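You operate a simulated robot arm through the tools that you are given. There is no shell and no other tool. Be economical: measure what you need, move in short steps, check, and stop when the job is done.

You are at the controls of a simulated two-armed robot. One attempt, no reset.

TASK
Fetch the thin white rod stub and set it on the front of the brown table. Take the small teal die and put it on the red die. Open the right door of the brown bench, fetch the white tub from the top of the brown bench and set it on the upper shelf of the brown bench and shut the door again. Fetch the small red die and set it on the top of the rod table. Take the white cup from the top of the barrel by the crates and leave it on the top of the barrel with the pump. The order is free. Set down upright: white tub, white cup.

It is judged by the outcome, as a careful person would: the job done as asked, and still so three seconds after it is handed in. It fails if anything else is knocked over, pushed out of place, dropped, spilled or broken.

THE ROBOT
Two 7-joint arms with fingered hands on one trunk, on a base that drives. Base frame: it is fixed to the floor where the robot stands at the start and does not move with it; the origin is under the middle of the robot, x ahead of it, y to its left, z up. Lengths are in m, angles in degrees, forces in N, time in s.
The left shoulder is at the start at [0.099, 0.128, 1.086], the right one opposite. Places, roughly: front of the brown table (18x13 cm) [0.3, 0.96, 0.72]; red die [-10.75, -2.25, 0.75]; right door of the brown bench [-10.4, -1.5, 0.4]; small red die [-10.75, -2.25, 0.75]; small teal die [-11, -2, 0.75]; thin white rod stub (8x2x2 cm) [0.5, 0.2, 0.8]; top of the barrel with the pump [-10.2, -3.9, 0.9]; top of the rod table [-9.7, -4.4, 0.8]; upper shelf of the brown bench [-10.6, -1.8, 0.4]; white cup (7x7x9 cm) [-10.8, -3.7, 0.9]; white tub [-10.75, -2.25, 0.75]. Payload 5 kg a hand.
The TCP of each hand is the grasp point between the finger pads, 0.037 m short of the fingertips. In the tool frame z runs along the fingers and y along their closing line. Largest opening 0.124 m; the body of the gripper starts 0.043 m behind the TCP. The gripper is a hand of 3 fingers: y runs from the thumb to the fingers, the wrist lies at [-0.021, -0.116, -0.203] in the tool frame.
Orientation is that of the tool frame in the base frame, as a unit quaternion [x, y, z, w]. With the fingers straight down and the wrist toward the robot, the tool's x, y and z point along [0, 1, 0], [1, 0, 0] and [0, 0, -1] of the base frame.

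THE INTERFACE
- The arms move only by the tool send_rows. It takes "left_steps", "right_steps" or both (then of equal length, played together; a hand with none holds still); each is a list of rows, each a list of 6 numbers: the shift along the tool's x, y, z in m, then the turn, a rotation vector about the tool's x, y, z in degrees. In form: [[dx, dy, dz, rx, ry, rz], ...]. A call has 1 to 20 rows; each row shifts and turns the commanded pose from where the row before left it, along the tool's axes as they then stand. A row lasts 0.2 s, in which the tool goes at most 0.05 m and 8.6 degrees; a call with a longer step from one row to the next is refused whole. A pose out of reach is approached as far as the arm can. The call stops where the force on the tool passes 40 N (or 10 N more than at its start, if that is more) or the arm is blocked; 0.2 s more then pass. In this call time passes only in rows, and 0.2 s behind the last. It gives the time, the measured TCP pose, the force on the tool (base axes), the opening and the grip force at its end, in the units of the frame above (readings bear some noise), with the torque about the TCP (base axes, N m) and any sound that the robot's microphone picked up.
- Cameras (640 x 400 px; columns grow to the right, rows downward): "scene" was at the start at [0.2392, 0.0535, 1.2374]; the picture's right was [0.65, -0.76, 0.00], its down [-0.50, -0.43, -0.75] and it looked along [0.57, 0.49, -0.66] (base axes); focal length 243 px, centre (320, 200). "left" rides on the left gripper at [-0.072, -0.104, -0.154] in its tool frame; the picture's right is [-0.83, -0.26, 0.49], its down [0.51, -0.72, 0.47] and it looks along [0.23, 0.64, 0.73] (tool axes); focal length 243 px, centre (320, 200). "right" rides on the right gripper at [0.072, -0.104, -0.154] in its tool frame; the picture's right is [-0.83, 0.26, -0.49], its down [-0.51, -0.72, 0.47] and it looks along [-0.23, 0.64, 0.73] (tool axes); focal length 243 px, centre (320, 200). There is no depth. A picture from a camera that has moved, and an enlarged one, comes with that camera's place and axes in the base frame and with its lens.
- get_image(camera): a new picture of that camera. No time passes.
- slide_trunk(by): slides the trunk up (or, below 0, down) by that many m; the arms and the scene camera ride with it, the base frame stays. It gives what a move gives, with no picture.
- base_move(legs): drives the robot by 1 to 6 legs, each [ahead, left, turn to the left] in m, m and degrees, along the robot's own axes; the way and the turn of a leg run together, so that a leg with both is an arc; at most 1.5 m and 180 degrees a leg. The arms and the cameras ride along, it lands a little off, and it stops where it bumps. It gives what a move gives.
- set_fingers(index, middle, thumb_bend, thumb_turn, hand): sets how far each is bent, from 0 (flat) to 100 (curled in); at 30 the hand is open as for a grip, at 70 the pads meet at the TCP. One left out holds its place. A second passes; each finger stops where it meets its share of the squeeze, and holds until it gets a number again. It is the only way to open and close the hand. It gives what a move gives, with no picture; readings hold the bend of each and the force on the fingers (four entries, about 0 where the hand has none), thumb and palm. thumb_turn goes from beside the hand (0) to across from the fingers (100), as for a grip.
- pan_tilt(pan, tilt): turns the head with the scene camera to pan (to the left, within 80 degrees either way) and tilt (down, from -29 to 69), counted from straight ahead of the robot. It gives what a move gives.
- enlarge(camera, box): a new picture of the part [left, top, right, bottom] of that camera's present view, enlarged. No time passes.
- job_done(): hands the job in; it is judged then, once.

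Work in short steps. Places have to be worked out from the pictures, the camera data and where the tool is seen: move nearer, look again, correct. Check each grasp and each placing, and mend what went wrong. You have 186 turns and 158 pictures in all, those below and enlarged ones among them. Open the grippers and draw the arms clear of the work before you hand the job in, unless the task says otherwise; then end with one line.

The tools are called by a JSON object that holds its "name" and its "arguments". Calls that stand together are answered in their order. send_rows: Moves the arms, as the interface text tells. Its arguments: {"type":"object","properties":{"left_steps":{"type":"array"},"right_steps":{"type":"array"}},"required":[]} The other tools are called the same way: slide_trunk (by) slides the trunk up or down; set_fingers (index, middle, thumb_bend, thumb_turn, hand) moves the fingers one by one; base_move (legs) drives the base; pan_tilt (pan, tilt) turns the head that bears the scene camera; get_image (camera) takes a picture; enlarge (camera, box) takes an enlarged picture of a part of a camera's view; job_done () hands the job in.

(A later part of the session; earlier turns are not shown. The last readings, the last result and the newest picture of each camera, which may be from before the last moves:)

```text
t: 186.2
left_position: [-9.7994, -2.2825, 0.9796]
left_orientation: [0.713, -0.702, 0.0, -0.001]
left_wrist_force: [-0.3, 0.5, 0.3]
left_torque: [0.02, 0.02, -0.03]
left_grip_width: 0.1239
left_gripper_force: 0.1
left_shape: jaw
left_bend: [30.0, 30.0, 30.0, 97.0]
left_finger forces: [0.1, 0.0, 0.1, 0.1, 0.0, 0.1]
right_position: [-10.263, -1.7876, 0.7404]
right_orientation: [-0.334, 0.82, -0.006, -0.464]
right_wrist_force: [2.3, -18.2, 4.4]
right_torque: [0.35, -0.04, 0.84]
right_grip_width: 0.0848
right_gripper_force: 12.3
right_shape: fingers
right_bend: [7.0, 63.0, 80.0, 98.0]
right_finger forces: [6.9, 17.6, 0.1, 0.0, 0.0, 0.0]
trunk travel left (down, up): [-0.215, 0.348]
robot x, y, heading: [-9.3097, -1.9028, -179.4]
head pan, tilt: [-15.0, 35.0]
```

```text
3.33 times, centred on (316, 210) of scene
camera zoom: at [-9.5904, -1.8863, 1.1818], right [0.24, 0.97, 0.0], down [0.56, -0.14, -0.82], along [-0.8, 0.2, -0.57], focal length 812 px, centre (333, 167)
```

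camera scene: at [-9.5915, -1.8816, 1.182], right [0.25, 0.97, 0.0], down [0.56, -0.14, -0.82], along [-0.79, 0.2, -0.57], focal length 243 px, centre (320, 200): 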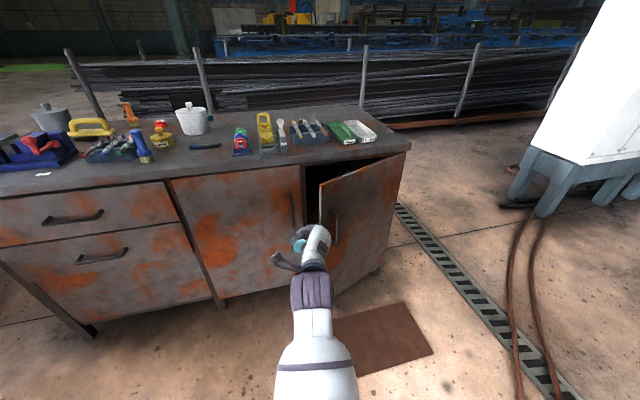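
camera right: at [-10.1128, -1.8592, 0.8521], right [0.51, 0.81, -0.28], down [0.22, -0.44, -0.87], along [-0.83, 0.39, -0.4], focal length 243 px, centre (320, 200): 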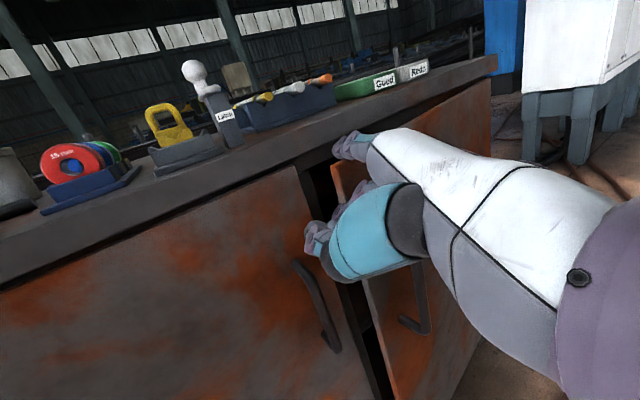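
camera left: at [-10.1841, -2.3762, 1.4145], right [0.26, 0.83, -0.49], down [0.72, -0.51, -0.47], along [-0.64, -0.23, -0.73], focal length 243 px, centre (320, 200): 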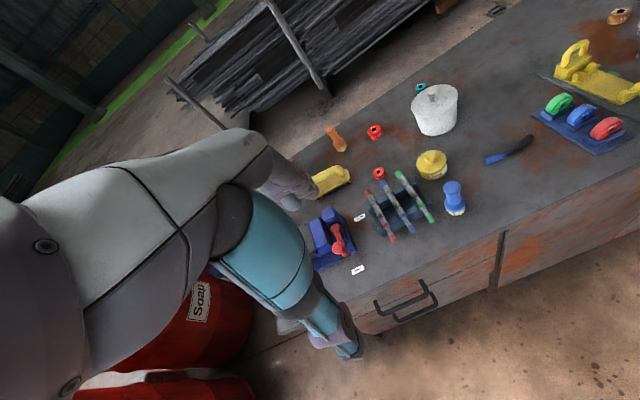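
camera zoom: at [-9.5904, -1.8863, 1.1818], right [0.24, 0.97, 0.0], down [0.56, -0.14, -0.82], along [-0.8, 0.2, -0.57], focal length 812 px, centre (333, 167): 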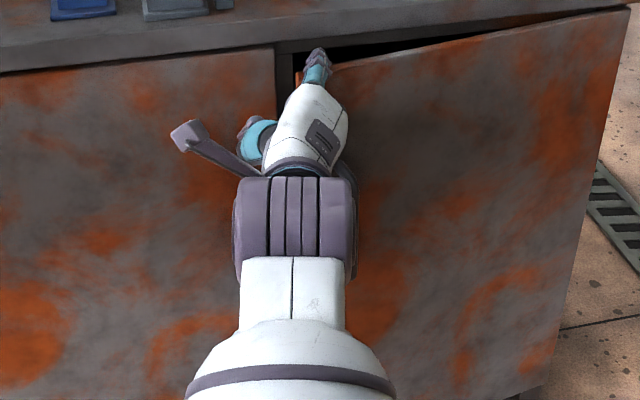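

Index sits just inside the gap; I try drawing back (+x) with it hooked behind the edge, after moving slightly +y.

{"name": "set_fingers", "arguments": {"hand": "right", "middle": 90}}

{"name": "send_rows", "arguments": {"right_steps": [[-0.0054, 0.0078, -0.0031, 0, 0, 0], [-0.009, 0.0024, -0.0107, 0, 0, 0], [-0.009, 0.0024, -0.0107, 0, 0, 0], [-0.009, 0.0024, -0.0107, 0, 0, 0], [-0.009, 0.0024, -0.0107, 0, 0, 0]]}}

{"name": "enlarge", "arguments": {"camera": "scene", "box": [220, 150, 412, 270]}}

```text
t: 187.2
left_position: [-9.7988, -2.2815, 0.9803]
left_orientation: [0.713, -0.701, 0.0, -0.002]
left_wrist_force: [0.5, 0.5, -0.4]
left_torque: [0.03, -0.04, -0.01]
left_grip_width: 0.1238
left_gripper_force: 0.1
left_shape: jaw
left_bend: [30.0, 30.0, 30.0, 97.0]
left_finger forces: [0.1, 0.0, 0.1, 0.1, 0.0, 0.0]
right_position: [-10.2634, -1.7844, 0.74]
right_orientation: [-0.333, 0.82, -0.005, -0.465]
right_wrist_force: [0.7, 0.7, 6.7]
right_torque: [0.41, 0.31, -0.01]
right_grip_width: 0.0866
right_gripper_force: 3.6
right_shape: fingers
right_bend: [7.0, 90.0, 80.0, 98.0]
right_finger forces: [6.2, 0.1, 0.0, 0.0, 0.1, 0.1]
trunk travel left (down, up): [-0.215, 0.348]
robot x, y, heading: [-9.306, -1.8994, -179.1]
head pan, tilt: [-15.0, 35.0]
```

```text
t: 188.3
left_position: [-9.7984, -2.2826, 0.9804]
left_orientation: [0.714, -0.7, -0.001, -0.001]
left_wrist_force: [-0.4, -1.0, -0.3]
left_torque: [-0.01, 0.02, -0.01]
left_grip_width: 0.1238
left_gripper_force: 0.0
left_shape: jaw
left_bend: [30.0, 30.0, 30.0, 97.0]
left_finger forces: [0.0, 0.0, 0.0, 0.0, 0.0, 0.0]
right_position: [-10.2201, -1.7342, 0.7386]
right_orientation: [-0.334, 0.82, -0.006, -0.464]
right_wrist_force: [2.2, -5.8, 7.8]
right_torque: [0.83, 0.52, 0.16]
right_grip_width: 0.0839
right_gripper_force: 4.5
right_shape: fingers
right_bend: [8.0, 90.0, 80.0, 98.0]
right_finger forces: [8.3, 0.0, 0.1, 0.0, 0.0, 0.1]
trunk travel left (down, up): [-0.215, 0.348]
robot x, y, heading: [-9.3062, -1.8998, -179.2]
head pan, tilt: [-15.0, 35.0]
```

```text
3.33 times, centred on (316, 210) of scene
camera zoom: at [-9.5897, -1.8851, 1.1819], right [0.24, 0.97, 0.0], down [0.56, -0.14, -0.82], along [-0.8, 0.2, -0.57], focal length 812 px, centre (333, 167)
```

zoom: 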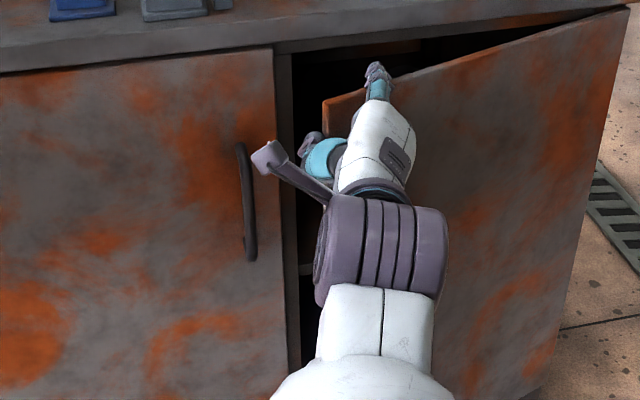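

The index hooks over the door's upper edge and the door follows easily. I continue pulling +x/+y.

{"name": "send_rows", "arguments": {"right_steps": [[-0.0107, -0.0003, -0.0146, 0, 0, 0], [-0.0107, -0.0003, -0.0146, 0, 0, 0], [-0.0107, -0.0003, -0.0146, 0, 0, 0], [-0.0107, -0.0003, -0.0146, 0, 0, 0], [-0.0107, -0.0003, -0.0146, 0, 0, 0], [-0.0107, -0.0003, -0.0146, 0, 0, 0], [-0.0107, -0.0003, -0.0146, 0, 0, 0]]}}

{"name": "get_image", "arguments": {"camera": "scene"}}

```text
t: 189.9
left_position: [-9.7988, -2.2816, 0.9802]
left_orientation: [0.713, -0.701, -0.001, -0.001]
left_wrist_force: [0.2, 0.3, -0.1]
left_torque: [-0.02, 0.0, 0.0]
left_grip_width: 0.1239
left_gripper_force: 0.0
left_shape: jaw
left_bend: [30.0, 30.0, 30.0, 97.0]
left_finger forces: [0.1, 0.0, 0.1, 0.0, 0.1, 0.0]
right_position: [-10.1157, -1.6634, 0.741]
right_orientation: [-0.333, 0.821, -0.005, -0.464]
right_wrist_force: [11.3, -14.0, 7.9]
right_torque: [0.0, 0.31, 0.4]
right_grip_width: 0.0986
right_gripper_force: 9.7
right_shape: fingers
right_bend: [7.0, 90.0, 76.0, 94.0]
right_finger forces: [1.5, 0.0, 0.1, 0.0, 18.4, 0.0]
trunk travel left (down, up): [-0.215, 0.348]
robot x, y, heading: [-9.3057, -1.9046, -178.9]
head pan, tilt: [-15.0, 35.0]
```

```text
62 pictures are left
camera scene: at [-9.5891, -1.8854, 1.182], right [0.24, 0.97, 0.0], down [0.55, -0.14, -0.82], along [-0.8, 0.2, -0.57], focal length 243 px, centre (320, 200)
```

scene: 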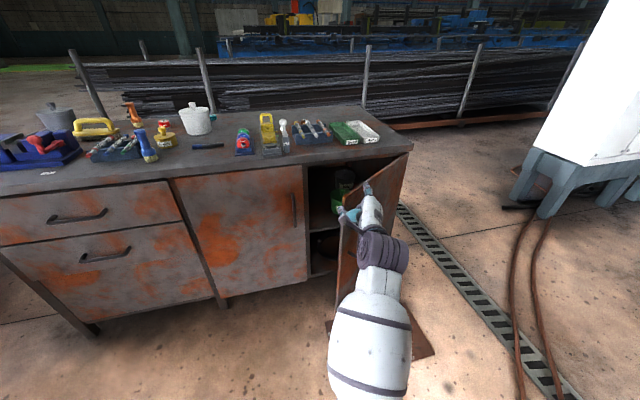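

Door at ~40° now. I keep sweeping, more toward +y.

{"name": "send_rows", "arguments": {"right_steps": [[-0.0133, 0.0086, -0.0133, 0, 0, 0], [-0.0133, 0.0086, -0.0133, 0, 0, 0], [-0.0133, 0.0086, -0.0133, 0, 0, 0], [-0.0133, 0.0086, -0.0133, 0, 0, 0], [-0.0133, 0.0086, -0.0133, 0, 0, 0], [-0.0133, 0.0086, -0.0133, 0, 0, 0]]}}

{"name": "get_image", "arguments": {"camera": "scene"}}

```text
t: 190.7
left_position: [-9.7961, -2.2853, 0.9804]
left_orientation: [0.714, -0.7, -0.001, -0.001]
left_wrist_force: [-0.1, -0.7, 0.0]
left_torque: [0.03, 0.02, 0.01]
left_grip_width: 0.124
left_gripper_force: 0.0
left_shape: jaw
left_bend: [30.0, 30.0, 30.0, 97.0]
left_finger forces: [0.1, 0.1, 0.0, 0.0, 0.0, 0.0]
right_position: [-10.0921, -1.6271, 0.7442]
right_orientation: [-0.336, 0.817, -0.009, -0.468]
right_wrist_force: [19.5, -22.8, 12.2]
right_torque: [-0.41, 0.16, 1.05]
right_grip_width: 0.1125
right_gripper_force: 15.7
right_shape: fingers
right_bend: [8.0, 90.0, 71.0, 92.0]
right_finger forces: [0.1, 0.0, 0.0, 0.0, 30.6, 0.1]
trunk travel left (down, up): [-0.215, 0.348]
robot x, y, heading: [-9.3006, -1.9012, -179.0]
head pan, tilt: [-15.0, 35.0]
stopped in row 3 (right hand): the force on the tool passed its limit at 41 N (the readings are from after the stop); the commanded pose is now the measured one
```

```text
61 pictures are left
camera scene: at [-9.5881, -1.8878, 1.1822], right [0.24, 0.97, 0.0], down [0.55, -0.14, -0.82], along [-0.8, 0.2, -0.57], focal length 243 px, centre (320, 200)
```

scene: 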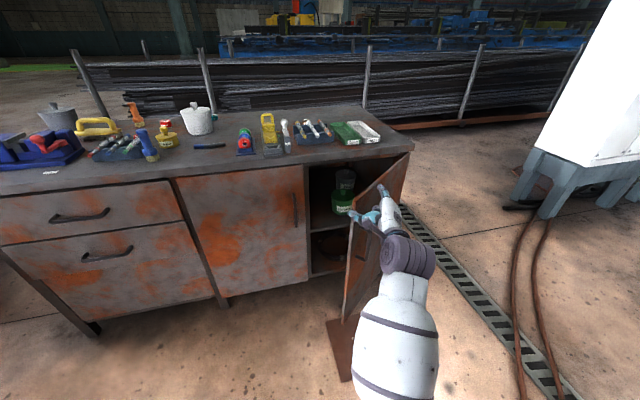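

Door ~50°. I lift, move to the inner side, make a fist, lower, and push the door wide.

{"name": "send_rows", "arguments": {"right_steps": [[0.0229, 0.0093, -0.017, 0, 0, 0], [0.0229, 0.0093, -0.017, 0, 0, 0], [0.0163, -0.0234, 0.0093, 0, 0, 0], [0.0163, -0.0234, 0.0093, 0, 0, 0]]}}

{"name": "set_fingers", "arguments": {"hand": "right", "index": 75, "middle": 75, "thumb_bend": 72}}

{"name": "send_rows", "arguments": {"right_steps": [[-0.0229, -0.0093, 0.017, 0, 0, 0], [-0.0229, -0.0093, 0.017, 0, 0, 0], [-0.0229, -0.0093, 0.017, 0, 0, 0], [-0.014, 0.0076, -0.0148, 0, 0, 0], [-0.014, 0.0076, -0.0148, 0, 0, 0], [-0.014, 0.0076, -0.0148, 0, 0, 0], [-0.014, 0.0076, -0.0148, 0, 0, 0], [-0.014, 0.0076, -0.0148, 0, 0, 0], [-0.014, 0.0076, -0.0148, 0, 0, 0]]}}

{"name": "get_image", "arguments": {"camera": "scene"}}

```text
t: 191.7
left_position: [-9.7984, -2.2823, 0.9799]
left_orientation: [0.713, -0.701, 0.0, -0.001]
left_wrist_force: [0.2, 0.0, -0.1]
left_torque: [0.03, -0.02, 0.01]
left_grip_width: 0.1239
left_gripper_force: 0.0
left_shape: jaw
left_bend: [30.0, 30.0, 30.0, 97.0]
left_finger forces: [0.0, 0.1, 0.0, 0.0, 0.0, 0.0]
right_position: [-10.0924, -1.6783, 0.8021]
right_orientation: [-0.334, 0.82, -0.005, -0.465]
right_wrist_force: [0.4, -0.2, -0.5]
right_torque: [0.0, 0.03, 0.01]
right_grip_width: 0.0832
right_gripper_force: 0.1
right_shape: fingers
right_bend: [8.0, 90.0, 80.0, 97.0]
right_finger forces: [0.0, 0.0, 0.0, 0.0, 0.1, 0.0]
trunk travel left (down, up): [-0.215, 0.348]
robot x, y, heading: [-9.3056, -1.9019, -178.9]
head pan, tilt: [-15.0, 35.0]
```

```text
t: 192.7
left_position: [-9.8004, -2.2816, 0.9808]
left_orientation: [0.713, -0.701, 0.0, -0.001]
left_wrist_force: [-0.5, 0.8, -0.3]
left_torque: [-0.01, 0.01, 0.0]
left_grip_width: 0.124
left_gripper_force: 0.0
left_shape: jaw
left_bend: [30.0, 30.0, 30.0, 97.0]
left_finger forces: [0.0, 0.1, 0.0, 0.0, 0.1, 0.0]
right_position: [-10.0929, -1.6794, 0.8009]
right_orientation: [-0.334, 0.82, -0.007, -0.465]
right_wrist_force: [0.1, 0.5, 0.5]
right_torque: [0.0, 0.03, 0.0]
right_grip_width: 0.0014
right_gripper_force: 0.0
right_shape: fingers
right_bend: [74.0, 75.0, 71.0, 97.0]
right_finger forces: [0.0, 0.0, 0.0, 0.1, 0.1, 0.1]
trunk travel left (down, up): [-0.215, 0.348]
robot x, y, heading: [-9.3057, -1.9016, -178.9]
head pan, tilt: [-15.0, 35.0]
```

```text
t: 194.6
left_position: [-9.7997, -2.2831, 0.979]
left_orientation: [0.713, -0.701, 0.002, -0.002]
left_wrist_force: [-0.9, -0.9, -0.9]
left_torque: [0.01, 0.0, -0.01]
left_grip_width: 0.124
left_gripper_force: 0.0
left_shape: jaw
left_bend: [30.0, 30.0, 30.0, 97.0]
left_finger forces: [0.0, 0.0, 0.0, 0.0, 0.0, 0.1]
right_position: [-10.0576, -1.6433, 0.7479]
right_orientation: [-0.302, 0.793, -0.063, -0.525]
right_wrist_force: [0.1, -0.4, -0.6]
right_torque: [0.01, -0.01, -0.01]
right_grip_width: 0.0011
right_gripper_force: 0.2
right_shape: fingers
right_bend: [74.0, 75.0, 71.0, 97.0]
right_finger forces: [0.0, 0.1, 0.0, 0.0, 0.2, 0.1]
trunk travel left (down, up): [-0.215, 0.348]
robot x, y, heading: [-9.3103, -1.9016, -179.2]
head pan, tilt: [-15.0, 35.0]
stopped in row 9 (right hand): the arm was blocked; the commanded pose is now the measured one
```

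```text
60 pictures are left
camera scene: at [-9.5919, -1.8852, 1.1805], right [0.24, 0.97, 0.0], down [0.56, -0.14, -0.82], along [-0.79, 0.2, -0.57], focal length 243 px, centre (320, 200)
```

scene: 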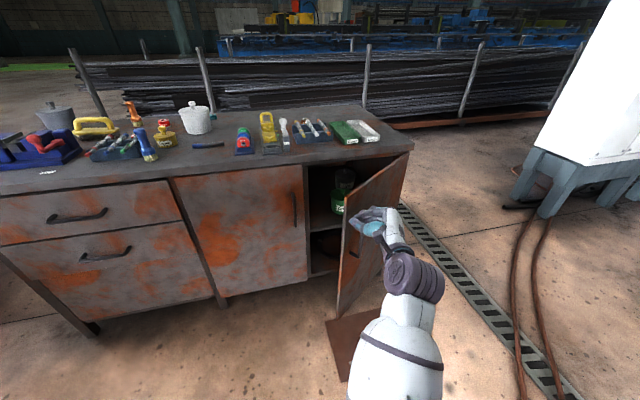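

The arm is at its limit but is on the inner side of the door; I push by strafing the base to the right.

{"name": "base_move", "arguments": {"legs": [[0, -0.15, 0], [0.03, -0.12, 0]]}}

{"name": "get_image", "arguments": {"camera": "scene"}}

```text
t: 197.8
left_position: [-9.8342, -2.0108, 0.98]
left_orientation: [0.712, -0.703, 0.0, -0.001]
left_wrist_force: [0.0, -0.5, -0.4]
left_torque: [-0.03, -0.02, 0.0]
left_grip_width: 0.124
left_gripper_force: 0.1
left_shape: jaw
left_bend: [30.0, 30.0, 30.0, 97.0]
left_finger forces: [0.0, 0.1, 0.1, 0.0, 0.0, 0.0]
right_position: [-10.0879, -1.3689, 0.7479]
right_orientation: [-0.299, 0.795, -0.063, -0.524]
right_wrist_force: [0.8, 1.2, 0.8]
right_torque: [0.03, -0.01, 0.05]
right_grip_width: 0.0013
right_gripper_force: 0.0
right_shape: fingers
right_bend: [74.0, 75.0, 71.0, 97.0]
right_finger forces: [0.0, 0.1, 0.1, 0.0, 0.0, 0.1]
trunk travel left (down, up): [-0.215, 0.348]
robot x, y, heading: [-9.3438, -1.6331, -179.3]
head pan, tilt: [-15.0, 35.0]
```

```text
59 pictures are left
camera scene: at [-9.6243, -1.6144, 1.1819], right [0.25, 0.97, 0.0], down [0.56, -0.14, -0.82], along [-0.79, 0.2, -0.57], focal length 243 px, centre (320, 200)
```

scene: 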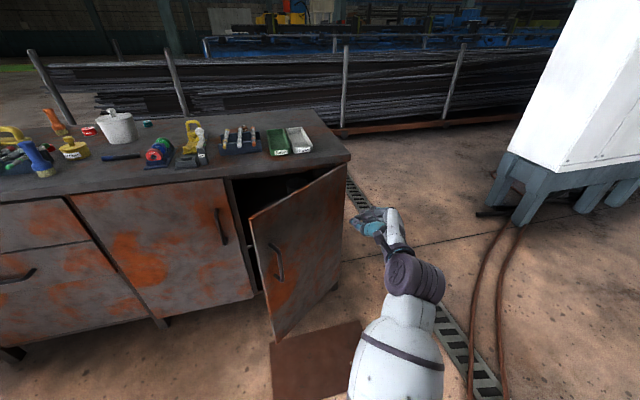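

The door is in fact only at ~31° (edge [-10.16,-1.67]) and the fist passed outside. I go back left and enter through the gap to the inner side.

{"name": "base_move", "arguments": {"legs": [[0, 0.4, 0], [0.12, 0, -0.7]]}}

{"name": "get_image", "arguments": {"camera": "scene"}}

```text
t: 202.7
left_position: [-9.955, -2.4021, 0.9803]
left_orientation: [-0.707, 0.707, 0.0, 0.001]
left_wrist_force: [-0.7, -0.3, 0.0]
left_torque: [-0.01, -0.06, 0.0]
left_grip_width: 0.1239
left_gripper_force: 0.3
left_shape: jaw
left_bend: [30.0, 30.0, 30.0, 97.0]
left_finger forces: [0.0, 0.1, 0.0, 0.0, 0.0, 0.1]
right_position: [-10.2007, -1.7575, 0.7485]
right_orientation: [-0.293, 0.798, -0.059, -0.524]
right_wrist_force: [-0.7, 0.5, 0.0]
right_torque: [0.01, 0.02, 0.01]
right_grip_width: 0.001
right_gripper_force: 0.1
right_shape: fingers
right_bend: [74.0, 75.0, 71.0, 97.0]
right_finger forces: [0.0, 0.0, 0.0, 0.0, 0.1, 0.1]
trunk travel left (down, up): [-0.215, 0.348]
robot x, y, heading: [-9.4527, -2.033, 180.1]
head pan, tilt: [-15.0, 35.0]
```

```text
58 pictures are left
camera scene: at [-9.7396, -2.0097, 1.1814], right [0.26, 0.97, 0.0], down [0.55, -0.15, -0.82], along [-0.79, 0.21, -0.57], focal length 243 px, centre (320, 200)
```

scene: 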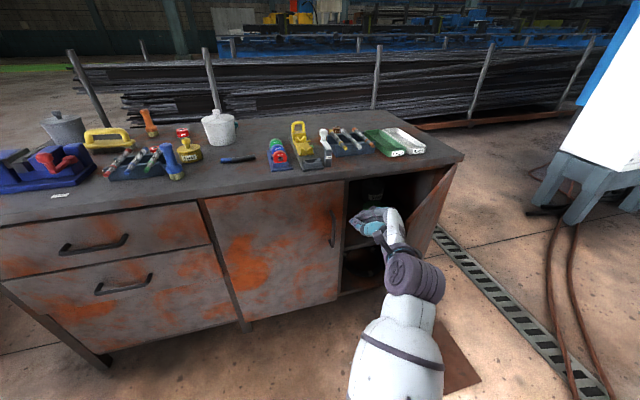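

The hand is now at the opening's inner side. I extend it in and down, then push the door with the base moving right/back.

{"name": "send_rows", "arguments": {"right_steps": [[-0.021, 0.0125, 0.0315, 0, 0, 0], [-0.021, 0.0125, 0.0315, 0, 0, 0]]}}

{"name": "base_move", "arguments": {"legs": [[0, -0.14, 0], [-0.08, -0.12, 0], [-0.06, -0.12, 0]]}}

{"name": "get_image", "arguments": {"camera": "scene"}}

```text
t: 203.3
left_position: [-9.9553, -2.4029, 0.9816]
left_orientation: [-0.707, 0.707, -0.001, 0.001]
left_wrist_force: [0.3, 0.1, -0.2]
left_torque: [-0.01, 0.01, -0.01]
left_grip_width: 0.1241
left_gripper_force: 0.0
left_shape: jaw
left_bend: [30.0, 30.0, 30.0, 97.0]
left_finger forces: [0.1, 0.0, 0.0, 0.0, 0.1, 0.0]
right_position: [-10.2534, -1.7481, 0.6946]
right_orientation: [-0.293, 0.795, -0.061, -0.528]
right_wrist_force: [0.0, 0.7, 0.4]
right_torque: [-0.01, 0.0, 0.04]
right_grip_width: 0.0012
right_gripper_force: 0.2
right_shape: fingers
right_bend: [74.0, 75.0, 71.0, 97.0]
right_finger forces: [0.0, 0.0, 0.0, 0.0, 0.1, 0.0]
trunk travel left (down, up): [-0.215, 0.348]
robot x, y, heading: [-9.4527, -2.0292, 180.2]
head pan, tilt: [-15.0, 35.0]
```

```text
t: 204.7
left_position: [-9.9523, -2.3351, 0.98]
left_orientation: [0.708, -0.706, 0.0, -0.002]
left_wrist_force: [0.1, -0.1, 0.2]
left_torque: [-0.02, 0.0, 0.01]
left_grip_width: 0.1238
left_gripper_force: 0.0
left_shape: jaw
left_bend: [30.0, 30.0, 30.0, 97.0]
left_finger forces: [0.0, 0.1, 0.0, 0.0, 0.0, 0.1]
right_position: [-10.2557, -1.6907, 0.6968]
right_orientation: [-0.299, 0.792, -0.066, -0.528]
right_wrist_force: [10.9, -12.5, -2.4]
right_torque: [0.25, 0.82, -2.29]
right_grip_width: 0.0012
right_gripper_force: 0.2
right_shape: fingers
right_bend: [74.0, 75.0, 71.0, 97.0]
right_finger forces: [0.0, 0.0, 0.1, 0.1, 0.0, 0.1]
trunk travel left (down, up): [-0.215, 0.348]
robot x, y, heading: [-9.4507, -1.9653, -179.9]
head pan, tilt: [-15.0, 35.0]
stopped in leg 1: the force on the tool passed its limit at 222 N (the readings are from after the stop); the commanded pose is now the measured one
```

```text
57 pictures are left
camera scene: at [-9.7377, -1.9417, 1.1811], right [0.26, 0.97, 0.0], down [0.55, -0.15, -0.82], along [-0.79, 0.21, -0.57], focal length 243 px, centre (320, 200)
```

scene: 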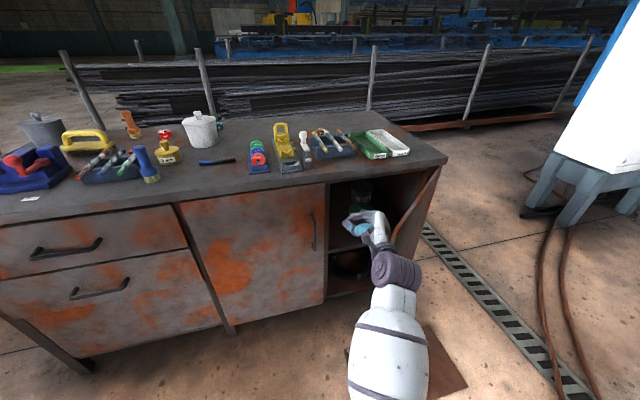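

It pushed the door well; I continue with the arm, gently.

{"name": "send_rows", "arguments": {"right_steps": [[-0.0063, 0.01, -0.0092, 0, 0, 0], [-0.0063, 0.01, -0.0092, 0, 0, 0], [-0.0063, 0.01, -0.0092, 0, 0, 0], [-0.0063, 0.01, -0.0092, 0, 0, 0], [-0.0063, 0.01, -0.0092, 0, 0, 0], [-0.0063, 0.01, -0.0092, 0, 0, 0], [-0.0063, 0.01, -0.0092, 0, 0, 0], [-0.0063, 0.01, -0.0092, 0, 0, 0]]}}

{"name": "send_rows", "arguments": {"right_steps": [[-0.0063, 0.01, -0.0092, 0, 0, 0], [-0.0063, 0.01, -0.0092, 0, 0, 0], [-0.0063, 0.01, -0.0092, 0, 0, 0], [-0.0063, 0.01, -0.0092, 0, 0, 0]]}}

{"name": "get_image", "arguments": {"camera": "scene"}}

```text
t: 205.0
left_position: [-9.953, -2.3359, 0.9786]
left_orientation: [0.709, -0.706, 0.001, -0.002]
left_wrist_force: [0.7, -0.2, 0.3]
left_torque: [-0.03, -0.01, 0.0]
left_grip_width: 0.1238
left_gripper_force: 0.1
left_shape: jaw
left_bend: [30.0, 30.0, 30.0, 97.0]
left_finger forces: [0.0, 0.0, 0.1, 0.0, 0.0, 0.0]
right_position: [-10.2564, -1.6927, 0.6975]
right_orientation: [-0.298, 0.791, -0.072, -0.529]
right_wrist_force: [10.7, -13.5, -1.3]
right_torque: [0.39, 0.6, -2.45]
right_grip_width: 0.0011
right_gripper_force: 0.0
right_shape: fingers
right_bend: [74.0, 75.0, 71.0, 97.0]
right_finger forces: [0.0, 0.0, 0.0, 0.1, 0.0, 0.0]
trunk travel left (down, up): [-0.215, 0.348]
robot x, y, heading: [-9.4548, -1.9591, -180.0]
head pan, tilt: [-15.0, 35.0]
stopped in row 1 (right hand): the force on the tool passed its limit at 65 N (the readings are from after the stop); the commanded pose is now the measured one
```

```text
t: 205.3
left_position: [-9.9503, -2.3368, 0.9786]
left_orientation: [0.709, -0.706, 0.0, -0.003]
left_wrist_force: [0.9, 0.1, -0.7]
left_torque: [0.01, -0.01, 0.01]
left_grip_width: 0.1239
left_gripper_force: 0.1
left_shape: jaw
left_bend: [30.0, 30.0, 30.0, 97.0]
left_finger forces: [0.1, 0.0, 0.1, 0.0, 0.0, 0.1]
right_position: [-10.2556, -1.6937, 0.6971]
right_orientation: [-0.298, 0.79, -0.078, -0.53]
right_wrist_force: [9.5, -10.3, 2.6]
right_torque: [0.54, -0.18, -2.11]
right_grip_width: 0.0013
right_gripper_force: 0.0
right_shape: fingers
right_bend: [74.0, 75.0, 71.0, 97.0]
right_finger forces: [0.0, 0.0, 0.0, 0.0, 0.1, 0.1]
trunk travel left (down, up): [-0.215, 0.348]
robot x, y, heading: [-9.4559, -1.9637, -179.9]
head pan, tilt: [-15.0, 35.0]
stopped in row 1 (right hand): the force on the tool passed its limit at 72 N (the readings are from after the stop); the commanded pose is now the measured one
```

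```text
56 pictures are left
camera scene: at [-9.7376, -1.943, 1.1809], right [0.26, 0.97, 0.0], down [0.55, -0.15, -0.82], along [-0.79, 0.21, -0.57], focal length 243 px, centre (320, 200)
```

scene: 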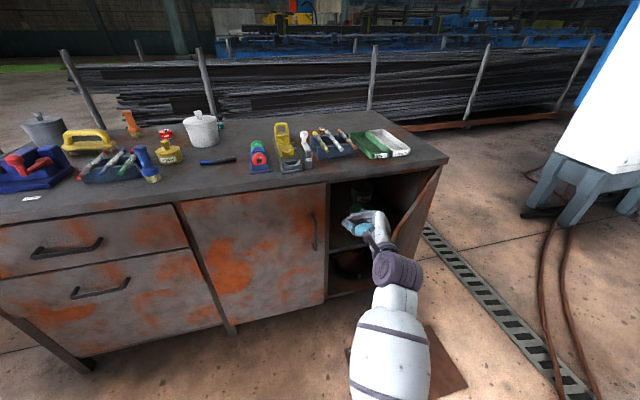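

Contact is on the edge's end face via the wrist, so no opening torque. I back off left and rotate the hand to point rightwards behind the door, then draw toward +x.

{"name": "send_rows", "arguments": {"right_steps": [[0.0172, -0.041, 0.02, 0, 0, 0], [0, 0, 0, -7, -1.7, 3.6], [0, 0, 0, -7, -1.7, 3.6], [0, 0, 0, -7, -1.7, 3.6], [0, 0, 0, -7, -1.7, 3.6], [0, 0, 0, -7, -1.7, 3.6]]}}

{"name": "get_image", "arguments": {"camera": "scene"}}

```text
t: 206.7
left_position: [-9.9533, -2.3371, 0.9797]
left_orientation: [0.708, -0.706, 0.001, -0.002]
left_wrist_force: [0.0, 0.2, 0.2]
left_torque: [0.01, -0.01, 0.0]
left_grip_width: 0.1239
left_gripper_force: 0.1
left_shape: jaw
left_bend: [30.0, 30.0, 30.0, 97.0]
left_finger forces: [0.1, 0.1, 0.0, 0.0, 0.0, 0.0]
right_position: [-10.2547, -1.7393, 0.6963]
right_orientation: [-0.005, 0.85, 0.104, -0.517]
right_wrist_force: [-0.7, -0.1, 0.4]
right_torque: [0.01, 0.01, 0.02]
right_grip_width: 0.0009
right_gripper_force: 0.0
right_shape: fingers
right_bend: [74.0, 75.0, 71.0, 97.0]
right_finger forces: [0.1, 0.0, 0.0, 0.0, 0.0, 0.0]
trunk travel left (down, up): [-0.215, 0.348]
robot x, y, heading: [-9.4506, -1.9616, -179.7]
head pan, tilt: [-15.0, 35.0]
```

```text
55 pictures are left
camera scene: at [-9.7387, -1.9424, 1.1814], right [0.26, 0.97, 0.0], down [0.55, -0.15, -0.82], along [-0.79, 0.21, -0.57], focal length 243 px, centre (320, 200)
```

scene: 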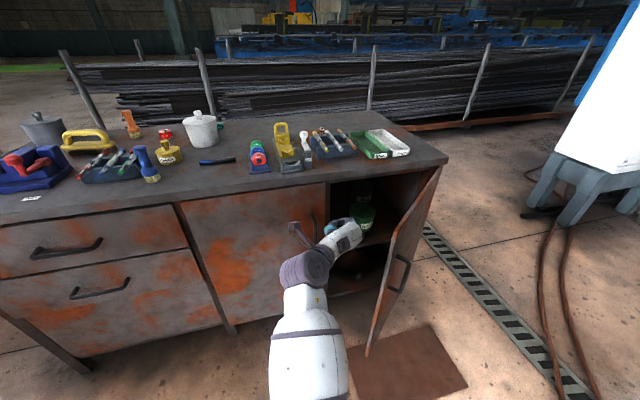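

Now the hand points right into the gap and the door stands ~50°. I sweep it to the right.

{"name": "send_rows", "arguments": {"right_steps": [[-0.0084, 0.0257, -0.001, 0, 0, 0], [-0.0084, 0.0257, -0.001, 0, 0, 0], [-0.0084, 0.0257, -0.001, 0, 0, 0], [-0.0084, 0.0257, -0.001, 0, 0, 0], [-0.0084, 0.0257, -0.001, 0, 0, 0], [-0.0084, 0.0257, -0.001, 0, 0, 0], [-0.0084, 0.0257, -0.001, 0, 0, 0], [-0.0084, 0.0257, -0.001, 0, 0, 0]]}}

{"name": "get_image", "arguments": {"camera": "scene"}}

```text
t: 208.5
left_position: [-9.9516, -2.3356, 0.9797]
left_orientation: [0.708, -0.706, 0.001, -0.002]
left_wrist_force: [-0.2, 0.5, 0.8]
left_torque: [0.01, 0.01, 0.0]
left_grip_width: 0.124
left_gripper_force: 0.0
left_shape: jaw
left_bend: [30.0, 30.0, 30.0, 97.0]
left_finger forces: [0.0, 0.0, 0.0, 0.1, 0.1, 0.0]
right_position: [-10.1961, -1.5319, 0.677]
right_orientation: [-0.005, 0.85, 0.104, -0.517]
right_wrist_force: [0.1, 0.0, 0.1]
right_torque: [0.0, -0.02, 0.02]
right_grip_width: 0.0011
right_gripper_force: 0.1
right_shape: fingers
right_bend: [74.0, 75.0, 71.0, 97.0]
right_finger forces: [0.1, 0.0, 0.0, 0.0, 0.1, 0.1]
trunk travel left (down, up): [-0.215, 0.348]
robot x, y, heading: [-9.4547, -1.962, -179.9]
head pan, tilt: [-15.0, 35.0]
```

```text
54 pictures are left
camera scene: at [-9.7384, -1.9417, 1.1815], right [0.26, 0.97, 0.0], down [0.55, -0.15, -0.82], along [-0.79, 0.21, -0.57], focal length 243 px, centre (320, 200)
```

scene: 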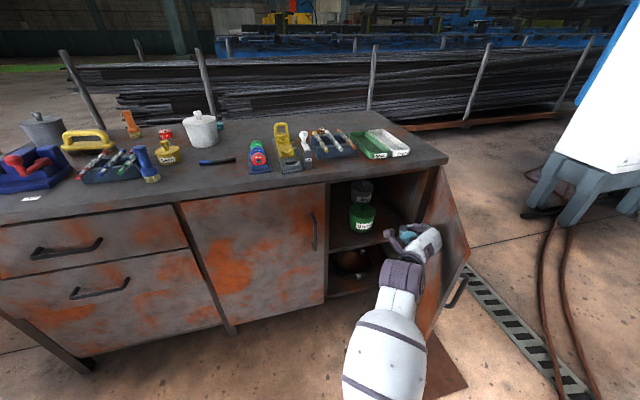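

Door is now ~75° open. Another push, then I withdraw the hand and inspect the shelf.

{"name": "send_rows", "arguments": {"right_steps": [[-0.0084, 0.0257, -0.001, 0, 0, 0], [-0.0084, 0.0257, -0.001, 0, 0, 0], [-0.0084, 0.0257, -0.001, 0, 0, 0], [-0.0084, 0.0257, -0.001, 0, 0, 0], [0.0112, -0.0341, 0.0013, 0, 0, 0], [0.0112, -0.0341, 0.0013, 0, 0, 0], [0.0112, -0.0341, 0.0013, 0, 0, 0], [0.0112, -0.0341, 0.0013, 0, 0, 0], [0, 0, -0.045, 0, 0, 0], [0, 0, -0.045, 0, 0, 0]]}}

{"name": "get_image", "arguments": {"camera": "scene"}}

{"name": "enlarge", "arguments": {"camera": "scene", "box": [300, 160, 492, 280]}}

```text
t: 210.7
left_position: [-9.9511, -2.3363, 0.9819]
left_orientation: [0.708, -0.706, 0.0, -0.001]
left_wrist_force: [0.4, 0.2, -0.3]
left_torque: [0.0, 0.04, -0.01]
left_grip_width: 0.124
left_gripper_force: 0.0
left_shape: jaw
left_bend: [30.0, 30.0, 30.0, 97.0]
left_finger forces: [0.0, 0.0, 0.0, 0.0, 0.0, 0.0]
right_position: [-10.1336, -1.5896, 0.733]
right_orientation: [-0.001, 0.845, 0.095, -0.526]
right_wrist_force: [0.2, 0.1, 1.1]
right_torque: [0.02, 0.01, -0.02]
right_grip_width: 0.0012
right_gripper_force: 0.1
right_shape: fingers
right_bend: [74.0, 75.0, 71.0, 97.0]
right_finger forces: [0.0, 0.0, 0.0, 0.0, 0.1, 0.0]
trunk travel left (down, up): [-0.215, 0.348]
robot x, y, heading: [-9.4526, -1.9625, -179.8]
head pan, tilt: [-15.0, 35.0]
```

```text
53 pictures are left
camera scene: at [-9.737, -1.9428, 1.1833], right [0.26, 0.97, 0.0], down [0.55, -0.15, -0.82], along [-0.79, 0.21, -0.57], focal length 243 px, centre (320, 200)
```

scene: 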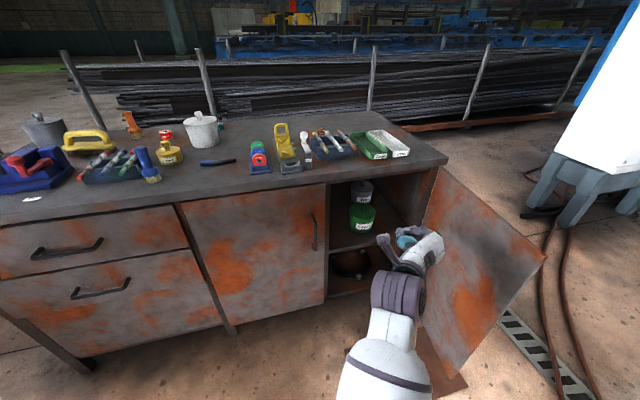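

```text
3.33 times, centred on (396, 220) of scene
camera zoom: at [-9.737, -1.9428, 1.1833], right [0.26, 0.97, 0.0], down [0.55, -0.15, -0.82], along [-0.79, 0.21, -0.57], focal length 812 px, centre (67, 133)
```

zoom: 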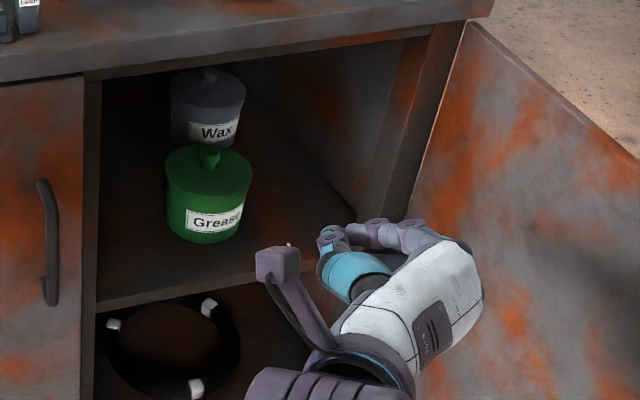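

Door fully open (>100°). Shelf z≈0.47; the green pot stands at ≈[-10.47,-1.55], so the free spot for the tub is left of it, around y≈-1.68. I plan to lift the tub by its knob with the right hand. Raise trunk, pitch the hand down, and drive over to the tub.

{"name": "slide_trunk", "arguments": {"by": 0.28}}

{"name": "base_move", "arguments": {"legs": [[0, 0.4, 0], [0.3, 0, 0]]}}

{"name": "send_rows", "arguments": {"right_steps": [[0, 0, 0, 1.3, -7.2, -1.2], [0, 0, 0, 1.3, -7.2, -1.2], [0, 0, 0, 1.3, -7.2, -1.2]]}}

{"name": "set_fingers", "arguments": {"hand": "right", "index": 48, "middle": 48, "thumb_bend": 48}}

{"name": "get_image", "arguments": {"camera": "right"}}

{"name": "get_image", "arguments": {"camera": "scene"}}

```text
t: 213.6
left_position: [-9.9528, -2.3357, 1.2597]
left_orientation: [0.708, -0.706, 0.0, -0.002]
left_wrist_force: [-0.1, 0.0, -0.6]
left_torque: [-0.02, 0.0, 0.0]
left_grip_width: 0.1239
left_gripper_force: 0.1
left_shape: jaw
left_bend: [30.0, 30.0, 30.0, 97.0]
left_finger forces: [0.0, 0.2, 0.0, 0.0, 0.0, 0.0]
right_position: [-10.1248, -1.5821, 0.9997]
right_orientation: [-0.004, 0.85, 0.103, -0.516]
right_wrist_force: [-0.3, 0.1, 0.2]
right_torque: [-0.01, 0.01, 0.0]
right_grip_width: 0.001
right_gripper_force: 0.1
right_shape: fingers
right_bend: [74.0, 75.0, 71.0, 97.0]
right_finger forces: [0.0, 0.0, 0.0, 0.0, 0.0, 0.0]
trunk travel left (down, up): [-0.495, 0.068]
robot x, y, heading: [-9.454, -1.9628, -179.9]
head pan, tilt: [-15.0, 35.0]
```

```text
t: 219.2
left_position: [-10.2475, -2.7319, 1.2613]
left_orientation: [0.708, -0.706, 0.0, -0.001]
left_wrist_force: [0.9, -0.9, -0.4]
left_torque: [0.01, 0.03, -0.01]
left_grip_width: 0.1236
left_gripper_force: 0.0
left_shape: jaw
left_bend: [30.0, 30.0, 30.0, 97.0]
left_finger forces: [0.0, 0.1, 0.0, 0.0, 0.1, 0.0]
right_position: [-10.422, -1.9784, 1.0022]
right_orientation: [-0.004, 0.85, 0.103, -0.517]
right_wrist_force: [0.2, 0.3, 0.7]
right_torque: [0.0, 0.03, 0.02]
right_grip_width: 0.0009
right_gripper_force: 0.1
right_shape: fingers
right_bend: [74.0, 75.0, 71.0, 97.0]
right_finger forces: [0.0, 0.1, 0.0, 0.1, 0.0, 0.0]
trunk travel left (down, up): [-0.495, 0.068]
robot x, y, heading: [-9.7486, -2.359, -180.0]
head pan, tilt: [-15.0, 35.0]
```

```text
t: 220.0
left_position: [-10.2504, -2.7321, 1.2604]
left_orientation: [0.709, -0.706, 0.001, -0.002]
left_wrist_force: [-0.2, -0.8, 0.4]
left_torque: [0.02, -0.01, 0.0]
left_grip_width: 0.124
left_gripper_force: 0.0
left_shape: jaw
left_bend: [30.0, 30.0, 30.0, 97.0]
left_finger forces: [0.1, 0.0, 0.0, 0.1, 0.0, 0.1]
right_position: [-10.4233, -1.9787, 1.0005]
right_orientation: [-0.029, 0.934, 0.09, -0.343]
right_wrist_force: [0.4, 0.8, 0.2]
right_torque: [-0.02, 0.03, 0.01]
right_grip_width: 0.0014
right_gripper_force: 0.0
right_shape: fingers
right_bend: [74.0, 75.0, 71.0, 97.0]
right_finger forces: [0.0, 0.1, 0.1, 0.0, 0.0, 0.0]
trunk travel left (down, up): [-0.495, 0.068]
robot x, y, heading: [-9.7504, -2.362, -180.1]
head pan, tilt: [-15.0, 35.0]
```

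```text
t: 221.0
left_position: [-10.2494, -2.7329, 1.2603]
left_orientation: [0.709, -0.705, 0.001, -0.002]
left_wrist_force: [-0.6, -0.1, -0.3]
left_torque: [-0.01, -0.02, -0.04]
left_grip_width: 0.1241
left_gripper_force: 0.0
left_shape: jaw
left_bend: [30.0, 30.0, 30.0, 97.0]
left_finger forces: [0.1, 0.1, 0.0, 0.0, 0.1, 0.0]
right_position: [-10.4224, -1.9799, 1.0006]
right_orientation: [-0.03, 0.934, 0.09, -0.346]
right_wrist_force: [0.1, 0.5, -0.4]
right_torque: [-0.01, 0.0, 0.04]
right_grip_width: 0.0734
right_gripper_force: 0.0
right_shape: fingers
right_bend: [48.0, 48.0, 48.0, 97.0]
right_finger forces: [0.1, 0.0, 0.0, 0.0, 0.0, 0.0]
trunk travel left (down, up): [-0.495, 0.068]
robot x, y, heading: [-9.7496, -2.358, -180.1]
head pan, tilt: [-15.0, 35.0]
```

```text
51 pictures are left
camera right: at [-10.3778, -2.113, 1.1425], right [0.95, 0.28, -0.11], down [0.07, -0.58, -0.81], along [-0.29, 0.76, -0.57], focal length 243 px, centre (320, 200)
```

right: 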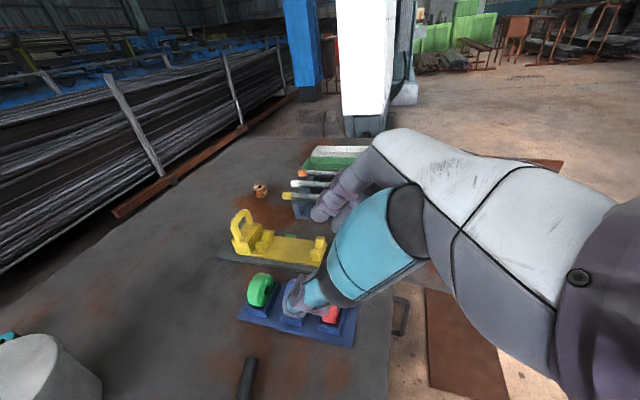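

```text
50 pictures are left
camera scene: at [-9.9407, -2.3385, 1.486], right [0.26, 0.97, 0.0], down [0.55, -0.15, -0.82], along [-0.79, 0.21, -0.57], focal length 243 px, centre (320, 200)
```

scene: 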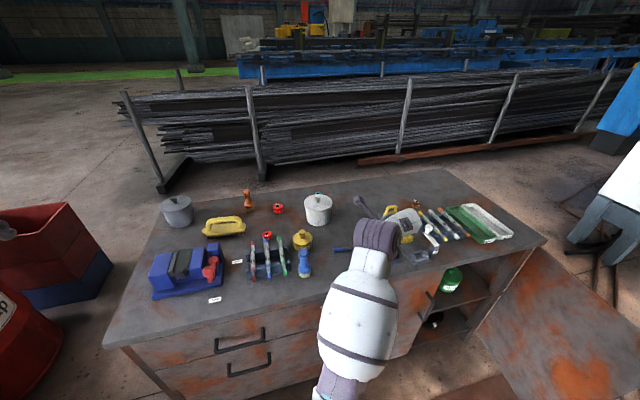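

The lid centre is confirmed at [-10.73,-2.134]. I drive 0.1 m closer and bring the hand to a pre-grasp point above the knob.

{"name": "base_move", "arguments": {"legs": [[0.1, 0, 0]]}}

{"name": "send_rows", "arguments": {"right_steps": [[0.0258, -0.0334, 0.0136, 0, 0, 0], [0.0258, -0.0334, 0.0136, 0, 0, 0], [0.0258, -0.0334, 0.0136, 0, 0, 0], [0.0258, -0.0334, 0.0136, 0, 0, 0], [0.0258, -0.0334, 0.0136, 0, 0, 0]]}}

{"name": "get_image", "arguments": {"camera": "right"}}

{"name": "enlarge", "arguments": {"camera": "scene", "box": [260, 130, 452, 250]}}

```text
t: 222.2
left_position: [-10.345, -2.7325, 1.2611]
left_orientation: [0.709, -0.705, 0.0, -0.001]
left_wrist_force: [0.3, 0.2, 0.8]
left_torque: [-0.01, 0.01, -0.01]
left_grip_width: 0.1239
left_gripper_force: 0.0
left_shape: jaw
left_bend: [30.0, 30.0, 30.0, 97.0]
left_finger forces: [0.0, 0.1, 0.0, 0.0, 0.1, 0.0]
right_position: [-10.5211, -1.9802, 1.0013]
right_orientation: [-0.03, 0.934, 0.089, -0.345]
right_wrist_force: [-0.4, 0.8, 0.0]
right_torque: [-0.01, -0.01, -0.01]
right_grip_width: 0.0733
right_gripper_force: 0.1
right_shape: fingers
right_bend: [48.0, 48.0, 48.0, 97.0]
right_finger forces: [0.0, 0.1, 0.0, 0.1, 0.0, 0.1]
trunk travel left (down, up): [-0.495, 0.068]
robot x, y, heading: [-9.8476, -2.3627, -179.6]
head pan, tilt: [-15.0, 35.0]
```

```text
t: 223.4
left_position: [-10.35, -2.7348, 1.2589]
left_orientation: [0.709, -0.705, 0.001, -0.002]
left_wrist_force: [-0.3, -0.9, -0.1]
left_torque: [-0.02, -0.03, 0.02]
left_grip_width: 0.1239
left_gripper_force: 0.0
left_shape: jaw
left_bend: [30.0, 30.0, 30.0, 97.0]
left_finger forces: [0.1, 0.0, 0.1, 0.0, 0.0, 0.0]
right_position: [-10.6687, -2.1478, 0.9988]
right_orientation: [-0.03, 0.934, 0.09, -0.344]
right_wrist_force: [1.4, 0.1, -0.4]
right_torque: [-0.03, 0.02, -0.01]
right_grip_width: 0.0736
right_gripper_force: 0.1
right_shape: fingers
right_bend: [48.0, 48.0, 48.0, 97.0]
right_finger forces: [0.0, 0.0, 0.0, 0.0, 0.0, 0.1]
trunk travel left (down, up): [-0.495, 0.068]
robot x, y, heading: [-9.8501, -2.3568, -179.5]
head pan, tilt: [-15.0, 35.0]
```

```text
49 pictures are left
camera right: at [-10.6238, -2.2814, 1.1418], right [0.95, 0.28, -0.11], down [0.08, -0.58, -0.81], along [-0.29, 0.76, -0.57], focal length 243 px, centre (320, 200)
```

right: 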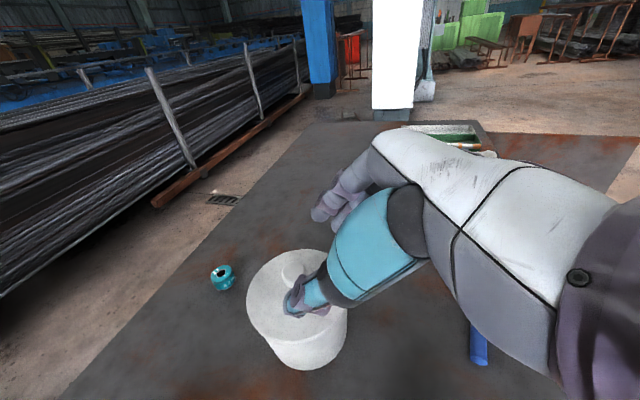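

```text
3.33 times, centred on (356, 190) of scene
camera zoom: at [-10.0413, -2.34, 1.4858], right [0.25, 0.97, 0.0], down [0.56, -0.15, -0.82], along [-0.79, 0.21, -0.57], focal length 812 px, centre (200, 233)
```

zoom: 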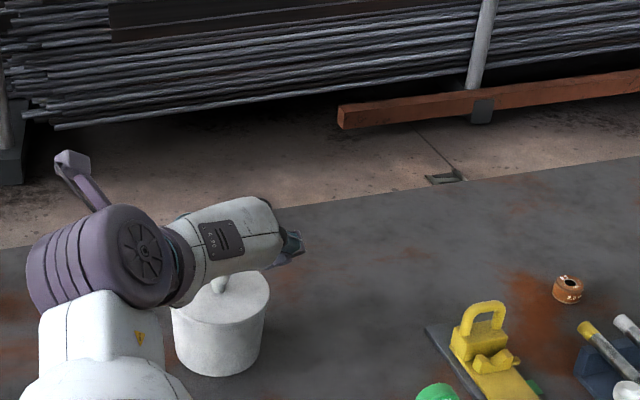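

Knob position confirmed. I approach along the finger axis with force watch.

{"name": "send_rows", "arguments": {"right_steps": [[-0.001, 0, 0.02, 0, 0, 0], [-0.001, 0, 0.02, 0, 0, 0], [-0.001, 0, 0.02, 0, 0, 0], [0, 0, 0.01, 0, 0, 0], [0, 0, 0.007, 0, 0, 0]]}}

{"name": "get_image", "arguments": {"camera": "right"}}

```text
t: 224.6
left_position: [-10.3445, -2.7339, 1.262]
left_orientation: [0.71, -0.705, -0.001, -0.001]
left_wrist_force: [-0.2, 0.4, 0.9]
left_torque: [-0.03, 0.01, 0.02]
left_grip_width: 0.1239
left_gripper_force: 0.0
left_shape: jaw
left_bend: [30.0, 30.0, 30.0, 97.0]
left_finger forces: [0.0, 0.0, 0.0, 0.0, 0.1, 0.0]
right_position: [-10.7121, -2.1384, 0.9481]
right_orientation: [-0.03, 0.933, 0.09, -0.348]
right_wrist_force: [5.2, -0.7, 20.3]
right_torque: [-0.45, 0.31, 0.11]
right_grip_width: 0.0728
right_gripper_force: 10.2
right_shape: fingers
right_bend: [48.0, 48.0, 49.0, 95.0]
right_finger forces: [0.0, 5.3, 0.0, 0.0, 14.9, 0.0]
trunk travel left (down, up): [-0.495, 0.068]
robot x, y, heading: [-9.8507, -2.3598, -179.6]
head pan, tilt: [-15.0, 35.0]
```

```text
47 pictures are left
camera right: at [-10.6663, -2.2725, 1.0886], right [0.95, 0.28, -0.12], down [0.07, -0.58, -0.81], along [-0.3, 0.76, -0.57], focal length 243 px, centre (320, 200)
```

right: 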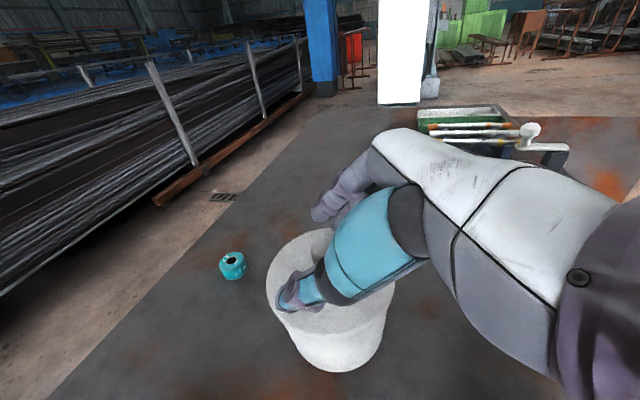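

Tips rest on the lid around the knob. I lift 4 mm and close.

{"name": "send_rows", "arguments": {"right_steps": [[0.003, 0, -0.003, 0, 0, 0]]}}

{"name": "set_fingers", "arguments": {"hand": "right", "index": 62, "middle": 62, "thumb_bend": 62}}

{"name": "set_fingers", "arguments": {"hand": "right", "index": 85, "middle": 85, "thumb_bend": 85}}

{"name": "get_image", "arguments": {"camera": "right"}}

```text
t: 225.0
left_position: [-10.3459, -2.7338, 1.2613]
left_orientation: [0.709, -0.705, 0.0, -0.001]
left_wrist_force: [-0.1, -0.8, 0.4]
left_torque: [-0.01, 0.02, 0.0]
left_grip_width: 0.1237
left_gripper_force: 0.0
left_shape: jaw
left_bend: [30.0, 30.0, 30.0, 97.0]
left_finger forces: [0.1, 0.1, 0.0, 0.0, 0.1, 0.0]
right_position: [-10.7131, -2.1394, 0.9476]
right_orientation: [-0.031, 0.933, 0.09, -0.346]
right_wrist_force: [-0.3, 0.1, 15.8]
right_torque: [-0.26, 0.4, -0.03]
right_grip_width: 0.0724
right_gripper_force: 7.4
right_shape: fingers
right_bend: [48.0, 47.0, 49.0, 95.0]
right_finger forces: [0.0, 4.6, 0.1, 0.0, 11.1, 0.0]
trunk travel left (down, up): [-0.495, 0.068]
robot x, y, heading: [-9.8461, -2.3588, -179.9]
head pan, tilt: [-15.0, 35.0]
```

```text
t: 226.0
left_position: [-10.3448, -2.733, 1.2626]
left_orientation: [0.709, -0.706, -0.001, 0.0]
left_wrist_force: [0.0, -0.1, 0.3]
left_torque: [-0.01, -0.01, 0.01]
left_grip_width: 0.1239
left_gripper_force: 0.0
left_shape: jaw
left_bend: [30.0, 30.0, 30.0, 97.0]
left_finger forces: [0.1, 0.0, 0.0, 0.1, 0.0, 0.0]
right_position: [-10.7111, -2.1377, 0.9491]
right_orientation: [-0.03, 0.933, 0.09, -0.346]
right_wrist_force: [1.9, 6.5, 24.0]
right_torque: [1.35, 0.32, -0.12]
right_grip_width: 0.0315
right_gripper_force: 11.9
right_shape: fingers
right_bend: [62.0, 55.0, 62.0, 97.0]
right_finger forces: [0.0, 23.8, 0.0, 0.1, 0.1, 0.0]
trunk travel left (down, up): [-0.495, 0.068]
robot x, y, heading: [-9.8504, -2.3578, -179.9]
head pan, tilt: [-15.0, 35.0]
```

```text
t: 227.0
left_position: [-10.3455, -2.7343, 1.261]
left_orientation: [0.71, -0.705, -0.001, -0.001]
left_wrist_force: [0.1, -0.4, -0.9]
left_torque: [0.01, 0.0, 0.01]
left_grip_width: 0.1238
left_gripper_force: 0.1
left_shape: jaw
left_bend: [30.0, 30.0, 30.0, 97.0]
left_finger forces: [0.0, 0.0, 0.0, 0.1, 0.0, 0.0]
right_position: [-10.7114, -2.1392, 0.948]
right_orientation: [-0.032, 0.933, 0.09, -0.346]
right_wrist_force: [-2.6, 3.9, 27.1]
right_torque: [1.14, 0.46, 0.06]
right_grip_width: 0.0
right_gripper_force: 13.2
right_shape: fingers
right_bend: [77.0, 57.0, 78.0, 96.0]
right_finger forces: [0.0, 26.5, 0.0, 0.0, 0.0, 0.0]
trunk travel left (down, up): [-0.495, 0.068]
robot x, y, heading: [-9.8486, -2.3597, -179.8]
head pan, tilt: [-15.0, 35.0]
```

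```text
46 pictures are left
camera right: at [-10.6661, -2.2731, 1.09], right [0.95, 0.28, -0.12], down [0.07, -0.58, -0.81], along [-0.3, 0.76, -0.57], focal length 243 px, centre (320, 200)
```

right: 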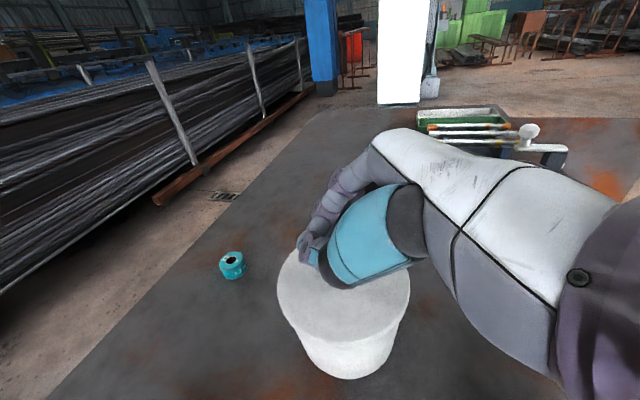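

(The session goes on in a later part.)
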